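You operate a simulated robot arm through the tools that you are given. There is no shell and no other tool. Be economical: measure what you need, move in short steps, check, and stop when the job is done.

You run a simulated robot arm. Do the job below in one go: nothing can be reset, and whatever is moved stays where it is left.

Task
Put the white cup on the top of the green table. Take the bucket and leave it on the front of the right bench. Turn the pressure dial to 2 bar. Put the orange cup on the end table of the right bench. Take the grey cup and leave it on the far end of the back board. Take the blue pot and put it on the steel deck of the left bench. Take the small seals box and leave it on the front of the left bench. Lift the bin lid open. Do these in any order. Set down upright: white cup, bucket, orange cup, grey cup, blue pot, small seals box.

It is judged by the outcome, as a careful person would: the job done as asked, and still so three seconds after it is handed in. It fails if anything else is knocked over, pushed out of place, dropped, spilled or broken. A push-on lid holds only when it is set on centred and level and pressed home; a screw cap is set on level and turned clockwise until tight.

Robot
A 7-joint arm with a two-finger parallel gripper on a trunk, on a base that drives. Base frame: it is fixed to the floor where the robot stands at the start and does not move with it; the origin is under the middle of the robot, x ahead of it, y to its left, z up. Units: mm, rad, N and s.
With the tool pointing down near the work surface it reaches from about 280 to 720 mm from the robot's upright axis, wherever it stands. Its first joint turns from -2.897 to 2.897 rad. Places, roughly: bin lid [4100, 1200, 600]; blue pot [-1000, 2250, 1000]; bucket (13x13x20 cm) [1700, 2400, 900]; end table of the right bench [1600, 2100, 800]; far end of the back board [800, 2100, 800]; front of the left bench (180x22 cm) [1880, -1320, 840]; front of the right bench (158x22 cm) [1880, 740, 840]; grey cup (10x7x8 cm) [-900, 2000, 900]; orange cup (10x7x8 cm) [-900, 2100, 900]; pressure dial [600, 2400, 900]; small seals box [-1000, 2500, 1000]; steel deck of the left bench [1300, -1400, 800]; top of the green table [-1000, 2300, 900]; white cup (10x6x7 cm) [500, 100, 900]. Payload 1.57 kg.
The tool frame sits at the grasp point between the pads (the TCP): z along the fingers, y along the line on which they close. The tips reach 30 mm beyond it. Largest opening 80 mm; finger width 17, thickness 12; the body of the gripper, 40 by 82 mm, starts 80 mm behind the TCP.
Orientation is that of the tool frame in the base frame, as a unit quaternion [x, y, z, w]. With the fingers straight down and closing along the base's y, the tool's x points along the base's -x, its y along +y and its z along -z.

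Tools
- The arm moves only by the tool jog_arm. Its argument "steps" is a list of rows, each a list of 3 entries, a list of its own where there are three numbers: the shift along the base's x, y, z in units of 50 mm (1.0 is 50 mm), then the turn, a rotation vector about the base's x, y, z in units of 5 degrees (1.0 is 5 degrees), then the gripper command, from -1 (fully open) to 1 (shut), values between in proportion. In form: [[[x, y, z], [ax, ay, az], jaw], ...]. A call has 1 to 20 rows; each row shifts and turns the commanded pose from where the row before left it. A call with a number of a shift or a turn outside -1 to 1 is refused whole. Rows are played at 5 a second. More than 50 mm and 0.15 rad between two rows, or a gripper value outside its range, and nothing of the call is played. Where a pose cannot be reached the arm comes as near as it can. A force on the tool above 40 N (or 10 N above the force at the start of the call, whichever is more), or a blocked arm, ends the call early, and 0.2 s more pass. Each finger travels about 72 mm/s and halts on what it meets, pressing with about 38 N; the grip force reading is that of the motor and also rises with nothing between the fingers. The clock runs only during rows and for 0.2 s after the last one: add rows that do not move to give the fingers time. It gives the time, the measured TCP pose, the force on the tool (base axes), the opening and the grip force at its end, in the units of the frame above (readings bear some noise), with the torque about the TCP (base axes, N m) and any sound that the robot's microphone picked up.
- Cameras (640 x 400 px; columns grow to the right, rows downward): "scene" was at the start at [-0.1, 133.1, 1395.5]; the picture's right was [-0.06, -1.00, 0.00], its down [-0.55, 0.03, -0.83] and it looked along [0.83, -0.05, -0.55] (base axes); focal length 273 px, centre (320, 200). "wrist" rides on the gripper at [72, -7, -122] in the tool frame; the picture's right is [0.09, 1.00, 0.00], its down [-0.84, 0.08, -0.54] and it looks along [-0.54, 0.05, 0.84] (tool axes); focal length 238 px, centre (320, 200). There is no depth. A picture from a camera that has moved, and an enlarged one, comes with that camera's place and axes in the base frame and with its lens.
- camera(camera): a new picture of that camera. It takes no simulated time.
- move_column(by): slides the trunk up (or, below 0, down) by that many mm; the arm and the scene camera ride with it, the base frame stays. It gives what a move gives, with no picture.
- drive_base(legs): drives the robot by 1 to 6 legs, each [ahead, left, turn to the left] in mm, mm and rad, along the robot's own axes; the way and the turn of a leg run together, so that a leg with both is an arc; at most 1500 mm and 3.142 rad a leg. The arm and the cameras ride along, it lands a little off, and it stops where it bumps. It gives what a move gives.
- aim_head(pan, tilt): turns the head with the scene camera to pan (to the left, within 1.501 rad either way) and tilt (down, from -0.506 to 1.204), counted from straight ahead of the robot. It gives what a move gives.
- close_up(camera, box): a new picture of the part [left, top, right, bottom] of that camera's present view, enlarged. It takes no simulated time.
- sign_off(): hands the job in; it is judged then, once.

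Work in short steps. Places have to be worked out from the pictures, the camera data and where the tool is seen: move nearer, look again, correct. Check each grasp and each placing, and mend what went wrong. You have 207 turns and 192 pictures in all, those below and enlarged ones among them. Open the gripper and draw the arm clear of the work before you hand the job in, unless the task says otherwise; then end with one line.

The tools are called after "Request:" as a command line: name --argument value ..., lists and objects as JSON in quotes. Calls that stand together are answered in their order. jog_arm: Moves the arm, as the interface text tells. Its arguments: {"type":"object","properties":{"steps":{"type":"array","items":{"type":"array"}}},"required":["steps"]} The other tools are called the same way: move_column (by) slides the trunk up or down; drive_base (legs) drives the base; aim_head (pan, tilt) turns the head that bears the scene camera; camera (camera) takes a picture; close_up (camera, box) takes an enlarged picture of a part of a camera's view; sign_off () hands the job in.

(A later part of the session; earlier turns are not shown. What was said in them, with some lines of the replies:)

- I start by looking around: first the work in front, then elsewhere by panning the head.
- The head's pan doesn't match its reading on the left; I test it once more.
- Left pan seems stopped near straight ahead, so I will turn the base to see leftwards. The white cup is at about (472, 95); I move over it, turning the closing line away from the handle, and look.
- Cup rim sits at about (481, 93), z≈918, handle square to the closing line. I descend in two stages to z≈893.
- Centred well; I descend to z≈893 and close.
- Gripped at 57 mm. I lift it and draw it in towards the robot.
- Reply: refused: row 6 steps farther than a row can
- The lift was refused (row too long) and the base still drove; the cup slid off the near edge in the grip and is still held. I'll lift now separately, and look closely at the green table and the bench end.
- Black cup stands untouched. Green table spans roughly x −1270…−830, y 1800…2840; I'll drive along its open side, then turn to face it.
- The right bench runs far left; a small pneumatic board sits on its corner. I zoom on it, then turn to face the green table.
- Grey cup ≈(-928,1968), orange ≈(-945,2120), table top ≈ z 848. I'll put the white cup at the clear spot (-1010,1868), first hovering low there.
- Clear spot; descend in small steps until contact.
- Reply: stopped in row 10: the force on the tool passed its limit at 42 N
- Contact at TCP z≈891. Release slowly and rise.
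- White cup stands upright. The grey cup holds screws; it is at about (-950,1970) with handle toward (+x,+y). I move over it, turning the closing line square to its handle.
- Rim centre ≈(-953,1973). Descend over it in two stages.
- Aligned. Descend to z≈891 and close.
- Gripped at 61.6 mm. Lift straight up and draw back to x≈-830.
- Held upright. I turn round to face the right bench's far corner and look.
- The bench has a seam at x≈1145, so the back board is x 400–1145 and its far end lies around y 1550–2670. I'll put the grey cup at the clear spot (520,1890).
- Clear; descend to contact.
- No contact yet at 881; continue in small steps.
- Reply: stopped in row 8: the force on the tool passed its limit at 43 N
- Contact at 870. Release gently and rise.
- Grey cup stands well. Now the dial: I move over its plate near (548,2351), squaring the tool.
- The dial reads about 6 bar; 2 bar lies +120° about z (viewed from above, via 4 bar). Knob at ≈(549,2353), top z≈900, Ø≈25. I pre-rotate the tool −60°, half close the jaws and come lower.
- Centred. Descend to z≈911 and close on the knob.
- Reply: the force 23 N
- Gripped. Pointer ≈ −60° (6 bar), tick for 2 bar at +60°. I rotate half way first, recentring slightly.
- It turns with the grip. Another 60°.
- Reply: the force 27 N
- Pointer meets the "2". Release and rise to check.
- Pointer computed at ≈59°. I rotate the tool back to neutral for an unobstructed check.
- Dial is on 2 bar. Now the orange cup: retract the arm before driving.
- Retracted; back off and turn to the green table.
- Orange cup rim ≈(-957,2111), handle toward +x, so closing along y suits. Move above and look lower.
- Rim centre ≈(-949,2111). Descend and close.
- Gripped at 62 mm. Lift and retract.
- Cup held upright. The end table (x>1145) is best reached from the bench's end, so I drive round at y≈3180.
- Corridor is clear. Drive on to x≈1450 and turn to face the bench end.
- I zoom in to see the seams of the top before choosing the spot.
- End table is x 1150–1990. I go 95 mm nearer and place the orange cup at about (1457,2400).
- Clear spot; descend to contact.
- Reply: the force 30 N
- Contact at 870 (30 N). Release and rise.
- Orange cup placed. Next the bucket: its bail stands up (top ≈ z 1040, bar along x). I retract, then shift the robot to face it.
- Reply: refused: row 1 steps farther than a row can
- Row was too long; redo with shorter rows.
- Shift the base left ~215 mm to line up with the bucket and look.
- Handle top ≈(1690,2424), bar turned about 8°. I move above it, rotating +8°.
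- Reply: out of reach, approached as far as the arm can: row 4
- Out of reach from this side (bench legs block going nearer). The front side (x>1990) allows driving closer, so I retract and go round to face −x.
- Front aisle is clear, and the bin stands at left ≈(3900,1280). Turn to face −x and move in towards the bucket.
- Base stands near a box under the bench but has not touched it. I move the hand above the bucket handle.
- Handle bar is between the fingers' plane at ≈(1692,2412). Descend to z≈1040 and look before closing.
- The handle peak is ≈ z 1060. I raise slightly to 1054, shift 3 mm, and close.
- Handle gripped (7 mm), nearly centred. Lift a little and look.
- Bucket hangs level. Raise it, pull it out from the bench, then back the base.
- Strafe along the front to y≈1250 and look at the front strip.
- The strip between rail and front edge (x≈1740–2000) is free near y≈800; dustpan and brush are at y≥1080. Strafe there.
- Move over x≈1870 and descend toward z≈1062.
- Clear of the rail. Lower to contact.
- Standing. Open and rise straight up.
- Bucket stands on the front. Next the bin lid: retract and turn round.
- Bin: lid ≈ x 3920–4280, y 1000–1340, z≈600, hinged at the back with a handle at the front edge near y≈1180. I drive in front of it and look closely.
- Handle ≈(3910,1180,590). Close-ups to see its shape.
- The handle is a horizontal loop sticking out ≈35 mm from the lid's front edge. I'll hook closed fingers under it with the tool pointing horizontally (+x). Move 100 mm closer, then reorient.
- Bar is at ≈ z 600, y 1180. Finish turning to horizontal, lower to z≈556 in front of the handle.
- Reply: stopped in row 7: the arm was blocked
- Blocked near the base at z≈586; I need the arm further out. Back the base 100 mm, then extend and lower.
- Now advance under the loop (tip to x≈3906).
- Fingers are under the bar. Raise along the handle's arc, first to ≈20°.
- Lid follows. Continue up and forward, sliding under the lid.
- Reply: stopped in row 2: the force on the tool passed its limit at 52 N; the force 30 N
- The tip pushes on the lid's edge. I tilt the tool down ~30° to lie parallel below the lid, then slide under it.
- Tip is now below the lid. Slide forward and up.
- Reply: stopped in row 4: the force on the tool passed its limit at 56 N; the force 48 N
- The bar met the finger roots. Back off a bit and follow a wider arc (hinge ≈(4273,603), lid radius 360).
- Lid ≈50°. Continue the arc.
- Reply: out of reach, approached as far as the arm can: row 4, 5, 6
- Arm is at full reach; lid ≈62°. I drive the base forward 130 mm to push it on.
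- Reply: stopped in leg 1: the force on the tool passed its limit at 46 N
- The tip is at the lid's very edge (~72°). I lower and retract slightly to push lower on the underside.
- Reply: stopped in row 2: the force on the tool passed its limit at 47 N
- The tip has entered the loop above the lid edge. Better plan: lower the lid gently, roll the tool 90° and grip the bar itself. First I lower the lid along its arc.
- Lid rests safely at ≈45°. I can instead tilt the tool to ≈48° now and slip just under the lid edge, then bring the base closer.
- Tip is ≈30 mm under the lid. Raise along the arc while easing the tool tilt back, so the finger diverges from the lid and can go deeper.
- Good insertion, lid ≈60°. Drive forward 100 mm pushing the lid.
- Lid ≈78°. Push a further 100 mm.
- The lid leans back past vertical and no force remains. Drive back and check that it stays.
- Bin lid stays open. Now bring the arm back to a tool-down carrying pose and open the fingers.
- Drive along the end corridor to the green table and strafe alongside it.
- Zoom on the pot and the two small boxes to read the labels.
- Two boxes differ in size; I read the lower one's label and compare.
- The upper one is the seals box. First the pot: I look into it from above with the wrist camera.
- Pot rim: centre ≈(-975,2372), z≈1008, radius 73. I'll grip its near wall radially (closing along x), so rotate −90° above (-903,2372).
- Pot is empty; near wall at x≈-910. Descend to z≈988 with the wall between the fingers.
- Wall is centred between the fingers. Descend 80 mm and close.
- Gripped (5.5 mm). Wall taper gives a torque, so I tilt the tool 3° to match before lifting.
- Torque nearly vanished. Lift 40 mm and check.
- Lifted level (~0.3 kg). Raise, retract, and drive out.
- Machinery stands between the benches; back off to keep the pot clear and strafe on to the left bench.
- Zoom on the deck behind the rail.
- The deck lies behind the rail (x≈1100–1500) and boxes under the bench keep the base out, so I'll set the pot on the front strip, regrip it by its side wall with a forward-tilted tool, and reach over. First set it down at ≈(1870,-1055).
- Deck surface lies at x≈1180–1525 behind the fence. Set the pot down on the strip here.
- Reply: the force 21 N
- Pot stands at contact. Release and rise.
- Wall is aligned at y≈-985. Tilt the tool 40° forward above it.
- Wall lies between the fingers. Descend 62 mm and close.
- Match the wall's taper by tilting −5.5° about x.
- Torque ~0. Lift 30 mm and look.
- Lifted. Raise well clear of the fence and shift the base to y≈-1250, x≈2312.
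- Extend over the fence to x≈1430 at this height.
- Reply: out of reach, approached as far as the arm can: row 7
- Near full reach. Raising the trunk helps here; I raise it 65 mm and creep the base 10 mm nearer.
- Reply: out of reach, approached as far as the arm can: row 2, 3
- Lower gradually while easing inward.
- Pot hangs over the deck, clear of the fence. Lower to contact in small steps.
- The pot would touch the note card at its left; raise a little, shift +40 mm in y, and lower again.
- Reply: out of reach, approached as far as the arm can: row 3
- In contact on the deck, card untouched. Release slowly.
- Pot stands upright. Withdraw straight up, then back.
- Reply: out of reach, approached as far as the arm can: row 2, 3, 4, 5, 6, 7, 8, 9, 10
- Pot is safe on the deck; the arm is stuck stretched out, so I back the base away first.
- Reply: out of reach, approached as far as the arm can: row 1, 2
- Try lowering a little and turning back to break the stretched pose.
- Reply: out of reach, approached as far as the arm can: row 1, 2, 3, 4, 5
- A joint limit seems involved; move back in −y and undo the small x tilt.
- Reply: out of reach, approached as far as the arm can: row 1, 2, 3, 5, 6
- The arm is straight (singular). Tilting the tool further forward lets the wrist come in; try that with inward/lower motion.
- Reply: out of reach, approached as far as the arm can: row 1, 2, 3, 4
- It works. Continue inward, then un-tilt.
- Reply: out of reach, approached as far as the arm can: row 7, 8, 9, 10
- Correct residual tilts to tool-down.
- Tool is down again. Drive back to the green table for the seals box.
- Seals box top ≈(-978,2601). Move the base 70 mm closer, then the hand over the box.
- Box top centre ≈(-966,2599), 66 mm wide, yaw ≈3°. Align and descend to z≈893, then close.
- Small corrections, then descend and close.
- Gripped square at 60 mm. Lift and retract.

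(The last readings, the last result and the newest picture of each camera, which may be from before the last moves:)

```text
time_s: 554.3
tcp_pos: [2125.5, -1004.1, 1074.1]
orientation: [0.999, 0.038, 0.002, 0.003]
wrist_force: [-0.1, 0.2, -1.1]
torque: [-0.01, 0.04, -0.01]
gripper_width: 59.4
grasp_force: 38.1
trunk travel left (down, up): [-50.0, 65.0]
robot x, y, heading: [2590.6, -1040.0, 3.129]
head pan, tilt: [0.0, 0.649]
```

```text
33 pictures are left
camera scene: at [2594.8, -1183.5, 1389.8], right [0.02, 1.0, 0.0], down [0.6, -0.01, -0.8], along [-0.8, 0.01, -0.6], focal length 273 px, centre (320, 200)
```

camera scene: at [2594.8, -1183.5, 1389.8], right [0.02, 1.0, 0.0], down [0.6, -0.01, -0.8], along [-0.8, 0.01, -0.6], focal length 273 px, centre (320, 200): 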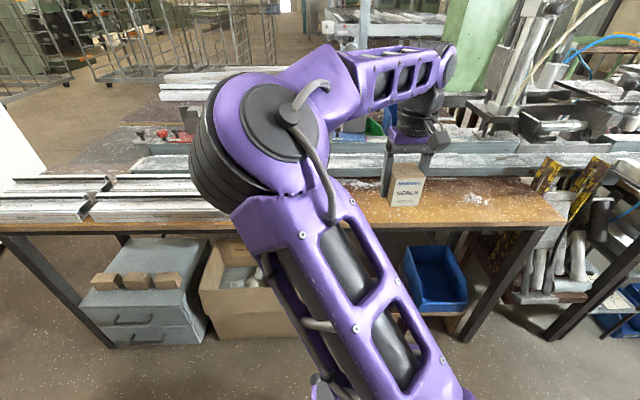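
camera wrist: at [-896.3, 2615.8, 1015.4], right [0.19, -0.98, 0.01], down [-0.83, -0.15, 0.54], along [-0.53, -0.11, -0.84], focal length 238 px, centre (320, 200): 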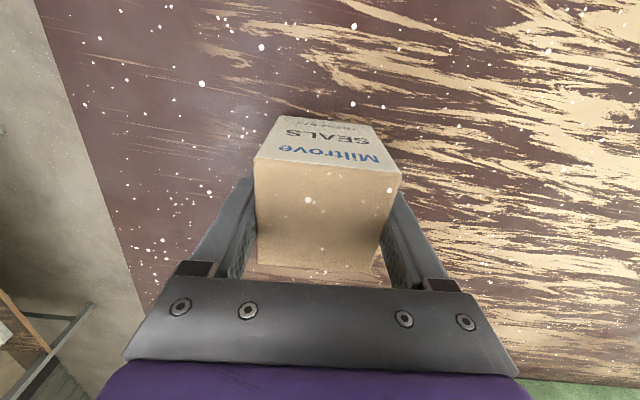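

Strip near y≈-1005 is free. Drive 130 mm ahead and bring the box over x≈1875, lowering partly.

Request:
drive_base --legs '[[130, 0, 0]]'

Request:
jog_arm --steps '[[[-0.6, 0, 0], [0, 0, 0], 1], [[-0.6, 0, 0], [0, 0, 0], 1], [[-0.6, 0, 0], [0, 0, 0], 1], [[-0.6, 0, 0], [0, 0, 0], 1], [[0, 0, -0.8], [0, 0, 0], 1], [[0, 0, -0.8], [0, 0, 0], 1], [[0, 0, -0.8], [0, 0, 0], 1], [[0, 0, -0.6], [0, 0, 0], 1], [[0, 0, 0], [0, 0, 0], 1]]'

Request:
camera --camera "wrist"

Request:
camera --camera "scene"

```text
time_s: 555.6
tcp_pos: [1995.3, -1002.4, 1074.5]
orientation: [0.999, 0.038, 0.001, 0.003]
wrist_force: [-0.2, 0.3, -1.4]
torque: [0.0, 0.01, 0.01]
gripper_width: 59.7
grasp_force: 38.1
trunk travel left (down, up): [-50.0, 65.0]
robot x, y, heading: [2463.0, -1040.0, 3.127]
head pan, tilt: [0.0, 0.649]
```

```text
time_s: 557.6
tcp_pos: [1874.8, -1003.4, 923.0]
orientation: [0.999, 0.038, 0.002, 0.003]
wrist_force: [-0.6, 0.1, -0.7]
torque: [-0.01, -0.03, 0.02]
gripper_width: 59.4
grasp_force: 38.3
trunk travel left (down, up): [-50.0, 65.0]
robot x, y, heading: [2464.1, -1040.5, 3.129]
head pan, tilt: [0.0, 0.649]
```

```text
32 pictures are left
camera wrist: at [1945.6, -990.6, 1044.6], right [0.17, -0.99, 0.01], down [-0.83, -0.14, 0.54], along [-0.53, -0.1, -0.84], focal length 238 px, centre (320, 200)
```

wrist: 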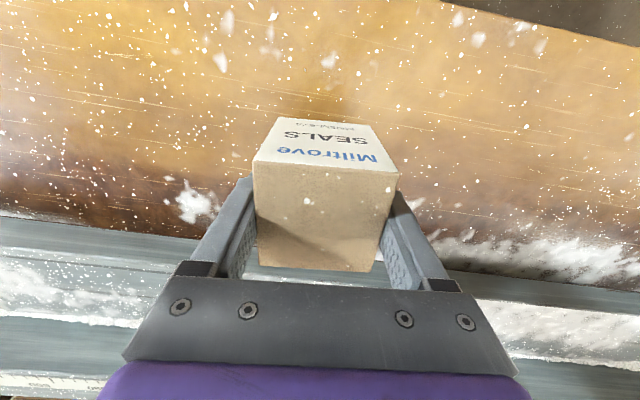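

```text
31 pictures are left
camera scene: at [2464.5, -1181.6, 1389.8], right [0.01, 1.0, 0.0], down [0.6, -0.01, -0.8], along [-0.8, 0.01, -0.6], focal length 273 px, centre (320, 200)
```

scene: 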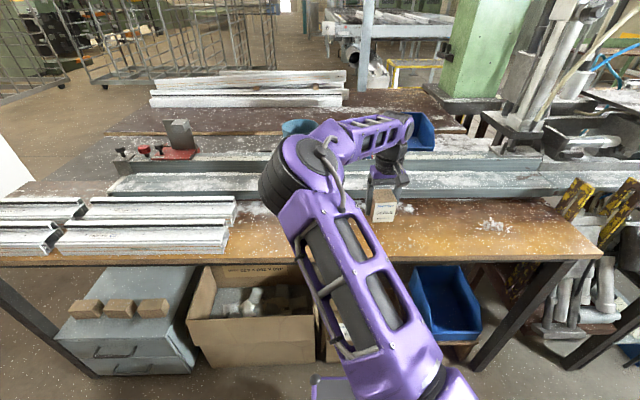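

Clear. Lower to contact.

Request:
jog_arm --steps '[[[0.1, 0, -0.4], [0, 0, 0], 1], [[0, 0, -0.3], [0, 0, 0], 1], [[0, 0, -0.1], [0, 0, 0], 1], [[0, 0, -0.06], [0, 0, 0], 1], [[0, 0, -0.06], [0, 0, 0], 1], [[0, 0, -0.05], [0, 0, 0], 1], [[0, 0, -0.05], [0, 0, 0], 1], [[0, 0, -0.05], [0, 0, 0], 1], [[0, 0, -0.05], [0, 0, 0], 1], [[0, 0, -0.05], [0, 0, 0], 1], [[0, 0, -0.05], [0, 0, 0], 1]]'

```text
time_s: 559.7
tcp_pos: [1878.5, -1002.1, 874.0]
orientation: [0.999, 0.039, -0.003, 0.002]
wrist_force: [6.1, -2.0, 17.6]
torque: [0.27, -0.77, -0.15]
gripper_width: 59.4
grasp_force: 38.6
trunk travel left (down, up): [-50.0, 65.0]
robot x, y, heading: [2461.3, -1043.5, 3.129]
head pan, tilt: [0.0, 0.649]
stopped in row 10: the force on the tool passed its limit at 43 N (the readings are from after the stop); the commanded pose is now the measured one
```

Contact. Release and rise.

Request:
jog_arm --steps '[[[0, 0, 0.02], [0, 0, 0], 0.2], [[0, 0, 0], [0, 0, 0], -0.5], [[0, 0, 0], [0, 0, 0], -1], [[0, 0, 0], [0, 0, 0], -1], [[0, 0, 0.6], [0, 0, 0], -1], [[0, 0, 1], [0, 0, 0], -1], [[0, 0, 1], [0, 0, 0], -1], [[0, 0, 1], [0, 0, 0], -1]]'

Request:
camera --camera "wrist"

```text
time_s: 561.5
tcp_pos: [1880.0, -1002.1, 1052.3]
orientation: [0.999, 0.039, -0.002, 0.002]
wrist_force: [-0.6, -0.3, 0.0]
torque: [0.02, 0.02, -0.01]
gripper_width: 80.0
grasp_force: 0.2
trunk travel left (down, up): [-50.0, 65.0]
robot x, y, heading: [2461.3, -1045.8, 3.131]
head pan, tilt: [0.0, 0.649]
```

```text
30 pictures are left
camera wrist: at [1949.7, -989.7, 1173.8], right [0.17, -0.99, 0.0], down [-0.83, -0.14, 0.55], along [-0.54, -0.1, -0.84], focal length 238 px, centre (320, 200)
```

wrist: 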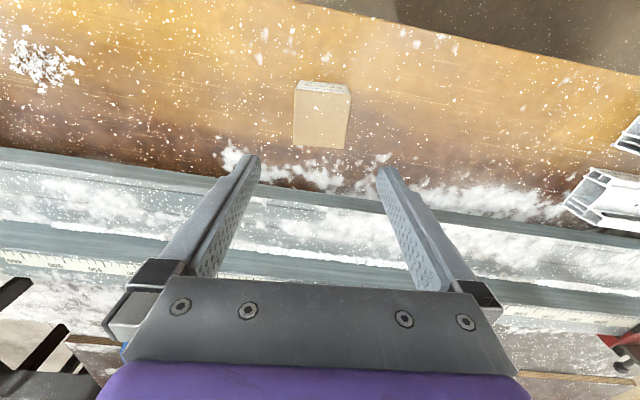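

Seals box stands on the front strip. Retract, back off and check the pot.

Request:
jog_arm --steps '[[[0.8, 0, 0.3], [0, 0, 0], -1], [[0.8, 0, 0.3], [0, 0, 0], -1], [[0.8, 0, 0], [0, 0, 0], -1]]'

Request:
drive_base --legs '[[-150, 0, 0]]'

Request:
aim_head --pan -0.35 --tilt 0.55

Request:
camera --camera "scene"

Request:
aim_head --pan 0 --tilt 0.55

Request:
close_up --camera "scene" --box '[200, 80, 440, 230]'

```text
time_s: 562.3
tcp_pos: [1998.5, -1002.7, 1082.0]
orientation: [0.999, 0.039, -0.002, 0.002]
wrist_force: [1.6, 1.6, -1.0]
torque: [0.01, -0.02, 0.02]
gripper_width: 80.0
grasp_force: 0.0
trunk travel left (down, up): [-50.0, 65.0]
robot x, y, heading: [2459.9, -1040.3, 3.125]
head pan, tilt: [0.0, 0.649]
```

```text
time_s: 563.7
tcp_pos: [2147.0, -1004.2, 1082.8]
orientation: [0.999, 0.039, -0.002, 0.001]
wrist_force: [-0.1, -0.6, -0.1]
torque: [0.04, -0.05, 0.0]
gripper_width: 80.4
grasp_force: 0.1
trunk travel left (down, up): [-50.0, 65.0]
robot x, y, heading: [2607.6, -1045.3, 3.124]
head pan, tilt: [0.0, 0.649]
```

```text
time_s: 564.5
tcp_pos: [2146.2, -1004.8, 1082.6]
orientation: [0.999, 0.04, -0.003, 0.002]
wrist_force: [-0.9, 0.1, -0.1]
torque: [0.01, -0.02, 0.01]
gripper_width: 80.2
grasp_force: 0.1
trunk travel left (down, up): [-50.0, 65.0]
robot x, y, heading: [2614.0, -1041.7, 3.122]
head pan, tilt: [-0.351, 0.55]
```

```text
29 pictures are left
camera scene: at [2616.0, -1153.0, 1398.6], right [0.36, 0.93, 0.0], down [0.49, -0.19, -0.85], along [-0.8, 0.3, -0.52], focal length 273 px, centre (320, 200)
```

scene: 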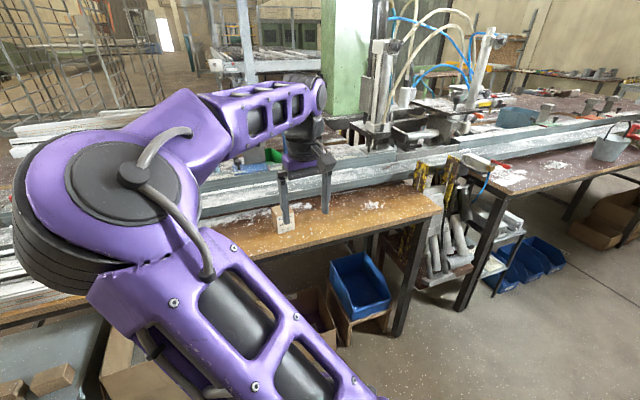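

```text
time_s: 565.3
tcp_pos: [2146.6, -1004.9, 1081.0]
orientation: [0.999, 0.04, -0.002, 0.002]
wrist_force: [0.3, -0.1, -0.5]
torque: [0.0, 0.02, -0.01]
gripper_width: 79.9
grasp_force: 0.1
trunk travel left (down, up): [-50.0, 65.0]
robot x, y, heading: [2615.3, -1046.9, 3.125]
head pan, tilt: [0.0, 0.55]
```

```text
2.67 times, centred on (320, 155) of scene
camera zoom: at [2610.1, -1183.7, 1398.6], right [0.02, 1.0, 0.0], down [0.52, -0.01, -0.85], along [-0.85, 0.01, -0.52], focal length 727 px, centre (320, 320)
```

zoom: 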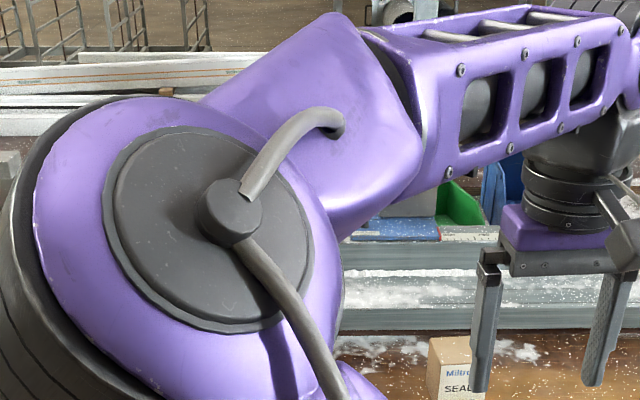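

Bucket and seals box stand. The pot is hidden by the elbow; I shift sideways to see it.

Request:
drive_base --legs '[[0, 450, 0]]'

Request:
aim_head --pan -0.5 --tilt 0.5

Request:
camera --camera "scene"

```text
time_s: 570.2
tcp_pos: [2140.0, -1460.4, 1082.0]
orientation: [0.999, 0.041, -0.003, 0.002]
wrist_force: [0.3, -0.4, 1.1]
torque: [0.01, -0.01, 0.01]
gripper_width: 79.7
grasp_force: 0.1
trunk travel left (down, up): [-50.0, 65.0]
robot x, y, heading: [2607.2, -1497.1, 3.134]
head pan, tilt: [0.0, 0.55]
```

```text
time_s: 571.1
tcp_pos: [2140.4, -1459.6, 1081.6]
orientation: [0.999, 0.041, -0.003, 0.002]
wrist_force: [-0.2, -0.5, -0.4]
torque: [0.02, 0.01, 0.01]
gripper_width: 80.1
grasp_force: 0.0
trunk travel left (down, up): [-50.0, 65.0]
robot x, y, heading: [2606.9, -1495.0, 3.128]
head pan, tilt: [-0.499, 0.499]
```

```text
27 pictures are left
camera scene: at [2615.2, -1593.4, 1403.2], right [0.49, 0.87, 0.0], down [0.42, -0.23, -0.88], along [-0.77, 0.43, -0.48], focal length 273 px, centre (320, 200)
```

scene: 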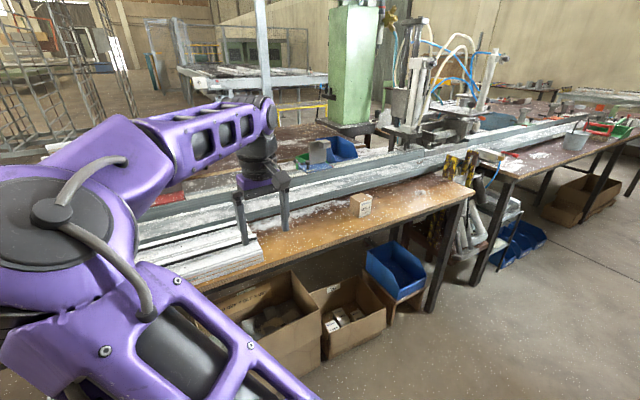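

The hand hides the pot; move it aside 200 mm and look again.

Request:
jog_arm --steps '[[[0.3, 0.9, 0], [0, 0, 0], -1], [[0.3, 0.9, 0], [0, 0, 0], -1], [[0, 0.9, 0], [0, 0, 0], -1], [[0, 0.9, 0], [0, 0, 0], -1]]'

Request:
close_up --camera "scene" --box '[160, 90, 400, 240]'

```text
time_s: 572.1
tcp_pos: [2171.1, -1279.8, 1082.0]
orientation: [0.999, 0.042, -0.002, 0.002]
wrist_force: [-0.8, -0.3, 0.5]
torque: [0.03, -0.02, -0.01]
gripper_width: 80.2
grasp_force: 0.0
trunk travel left (down, up): [-50.0, 65.0]
robot x, y, heading: [2604.4, -1496.9, 3.136]
head pan, tilt: [-0.499, 0.499]
```

```text
2.67 times, centred on (280, 165) of scene
camera zoom: at [2615.3, -1593.6, 1403.1], right [0.49, 0.87, 0.0], down [0.42, -0.23, -0.88], along [-0.77, 0.43, -0.48], focal length 727 px, centre (427, 293)
```

zoom: 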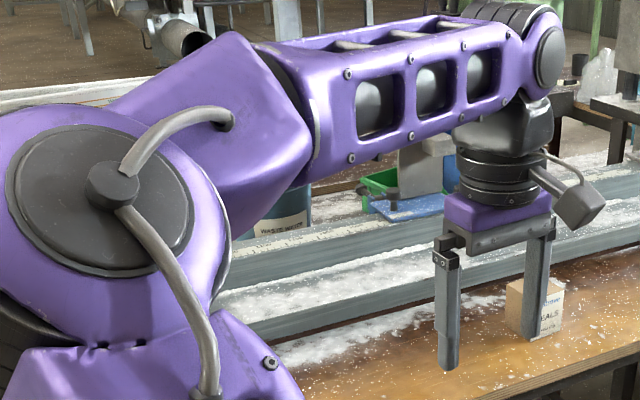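

Pot is upright on the deck. A last check of the bin lid: back off, turn right and look.

Request:
drive_base --legs '[[-250, 0, 0], [0, 0, -1.0]]'

Request:
aim_head --pan -1.1 --tilt 0.2

Request:
camera --camera "scene"

```text
time_s: 576.6
tcp_pos: [2805.4, -1016.1, 1081.2]
orientation: [0.895, -0.446, -0.004, 0.001]
wrist_force: [-0.5, -1.0, 0.5]
torque: [0.0, 0.0, -0.01]
gripper_width: 79.7
grasp_force: 0.1
trunk travel left (down, up): [-50.0, 65.0]
robot x, y, heading: [2854.5, -1496.9, 2.123]
head pan, tilt: [-0.499, 0.499]
```

```text
time_s: 577.6
tcp_pos: [2805.8, -1016.2, 1081.2]
orientation: [0.895, -0.446, -0.003, 0.001]
wrist_force: [0.3, 0.0, -0.9]
torque: [0.01, 0.02, -0.02]
gripper_width: 80.2
grasp_force: 0.2
trunk travel left (down, up): [-50.0, 65.0]
robot x, y, heading: [2852.6, -1497.8, 2.127]
head pan, tilt: [-1.1, 0.201]
```

```text
25 pictures are left
camera scene: at [2833.3, -1570.0, 1430.8], right [0.86, -0.52, 0.0], down [-0.1, -0.17, -0.98], along [0.51, 0.84, -0.2], focal length 273 px, centre (320, 200)
```

scene: 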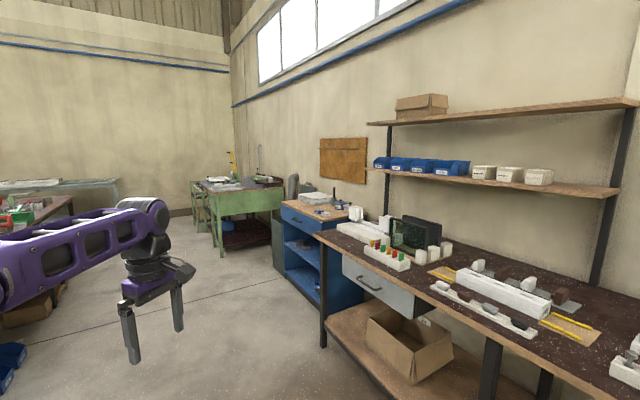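

Request:
close_up --camera "scene" --box '[255, 160, 335, 250]'

```text
4.44 times, centred on (295, 205) of scene
camera zoom: at [2833.3, -1570.0, 1430.8], right [0.86, -0.52, 0.0], down [-0.1, -0.17, -0.98], along [0.51, 0.84, -0.2], focal length 1212 px, centre (431, 178)
```

zoom: 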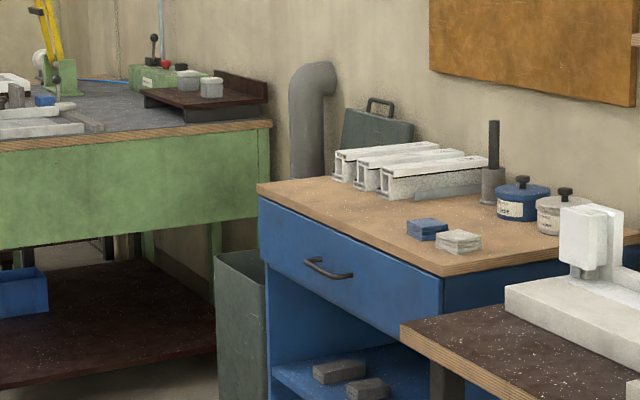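

The lid stands open behind the channels, its handle up. All eight parts are done, the gripper is open and the arm is clear, so I hand in.

Request:
sign_off

```text
The job is handed in.
```

All eight tasks are done and handed in. The white cup was dragged off the bench edge in the gripper early on, when a lift was refused, but it was not dropped; nothing was seen knocked over or spilled.
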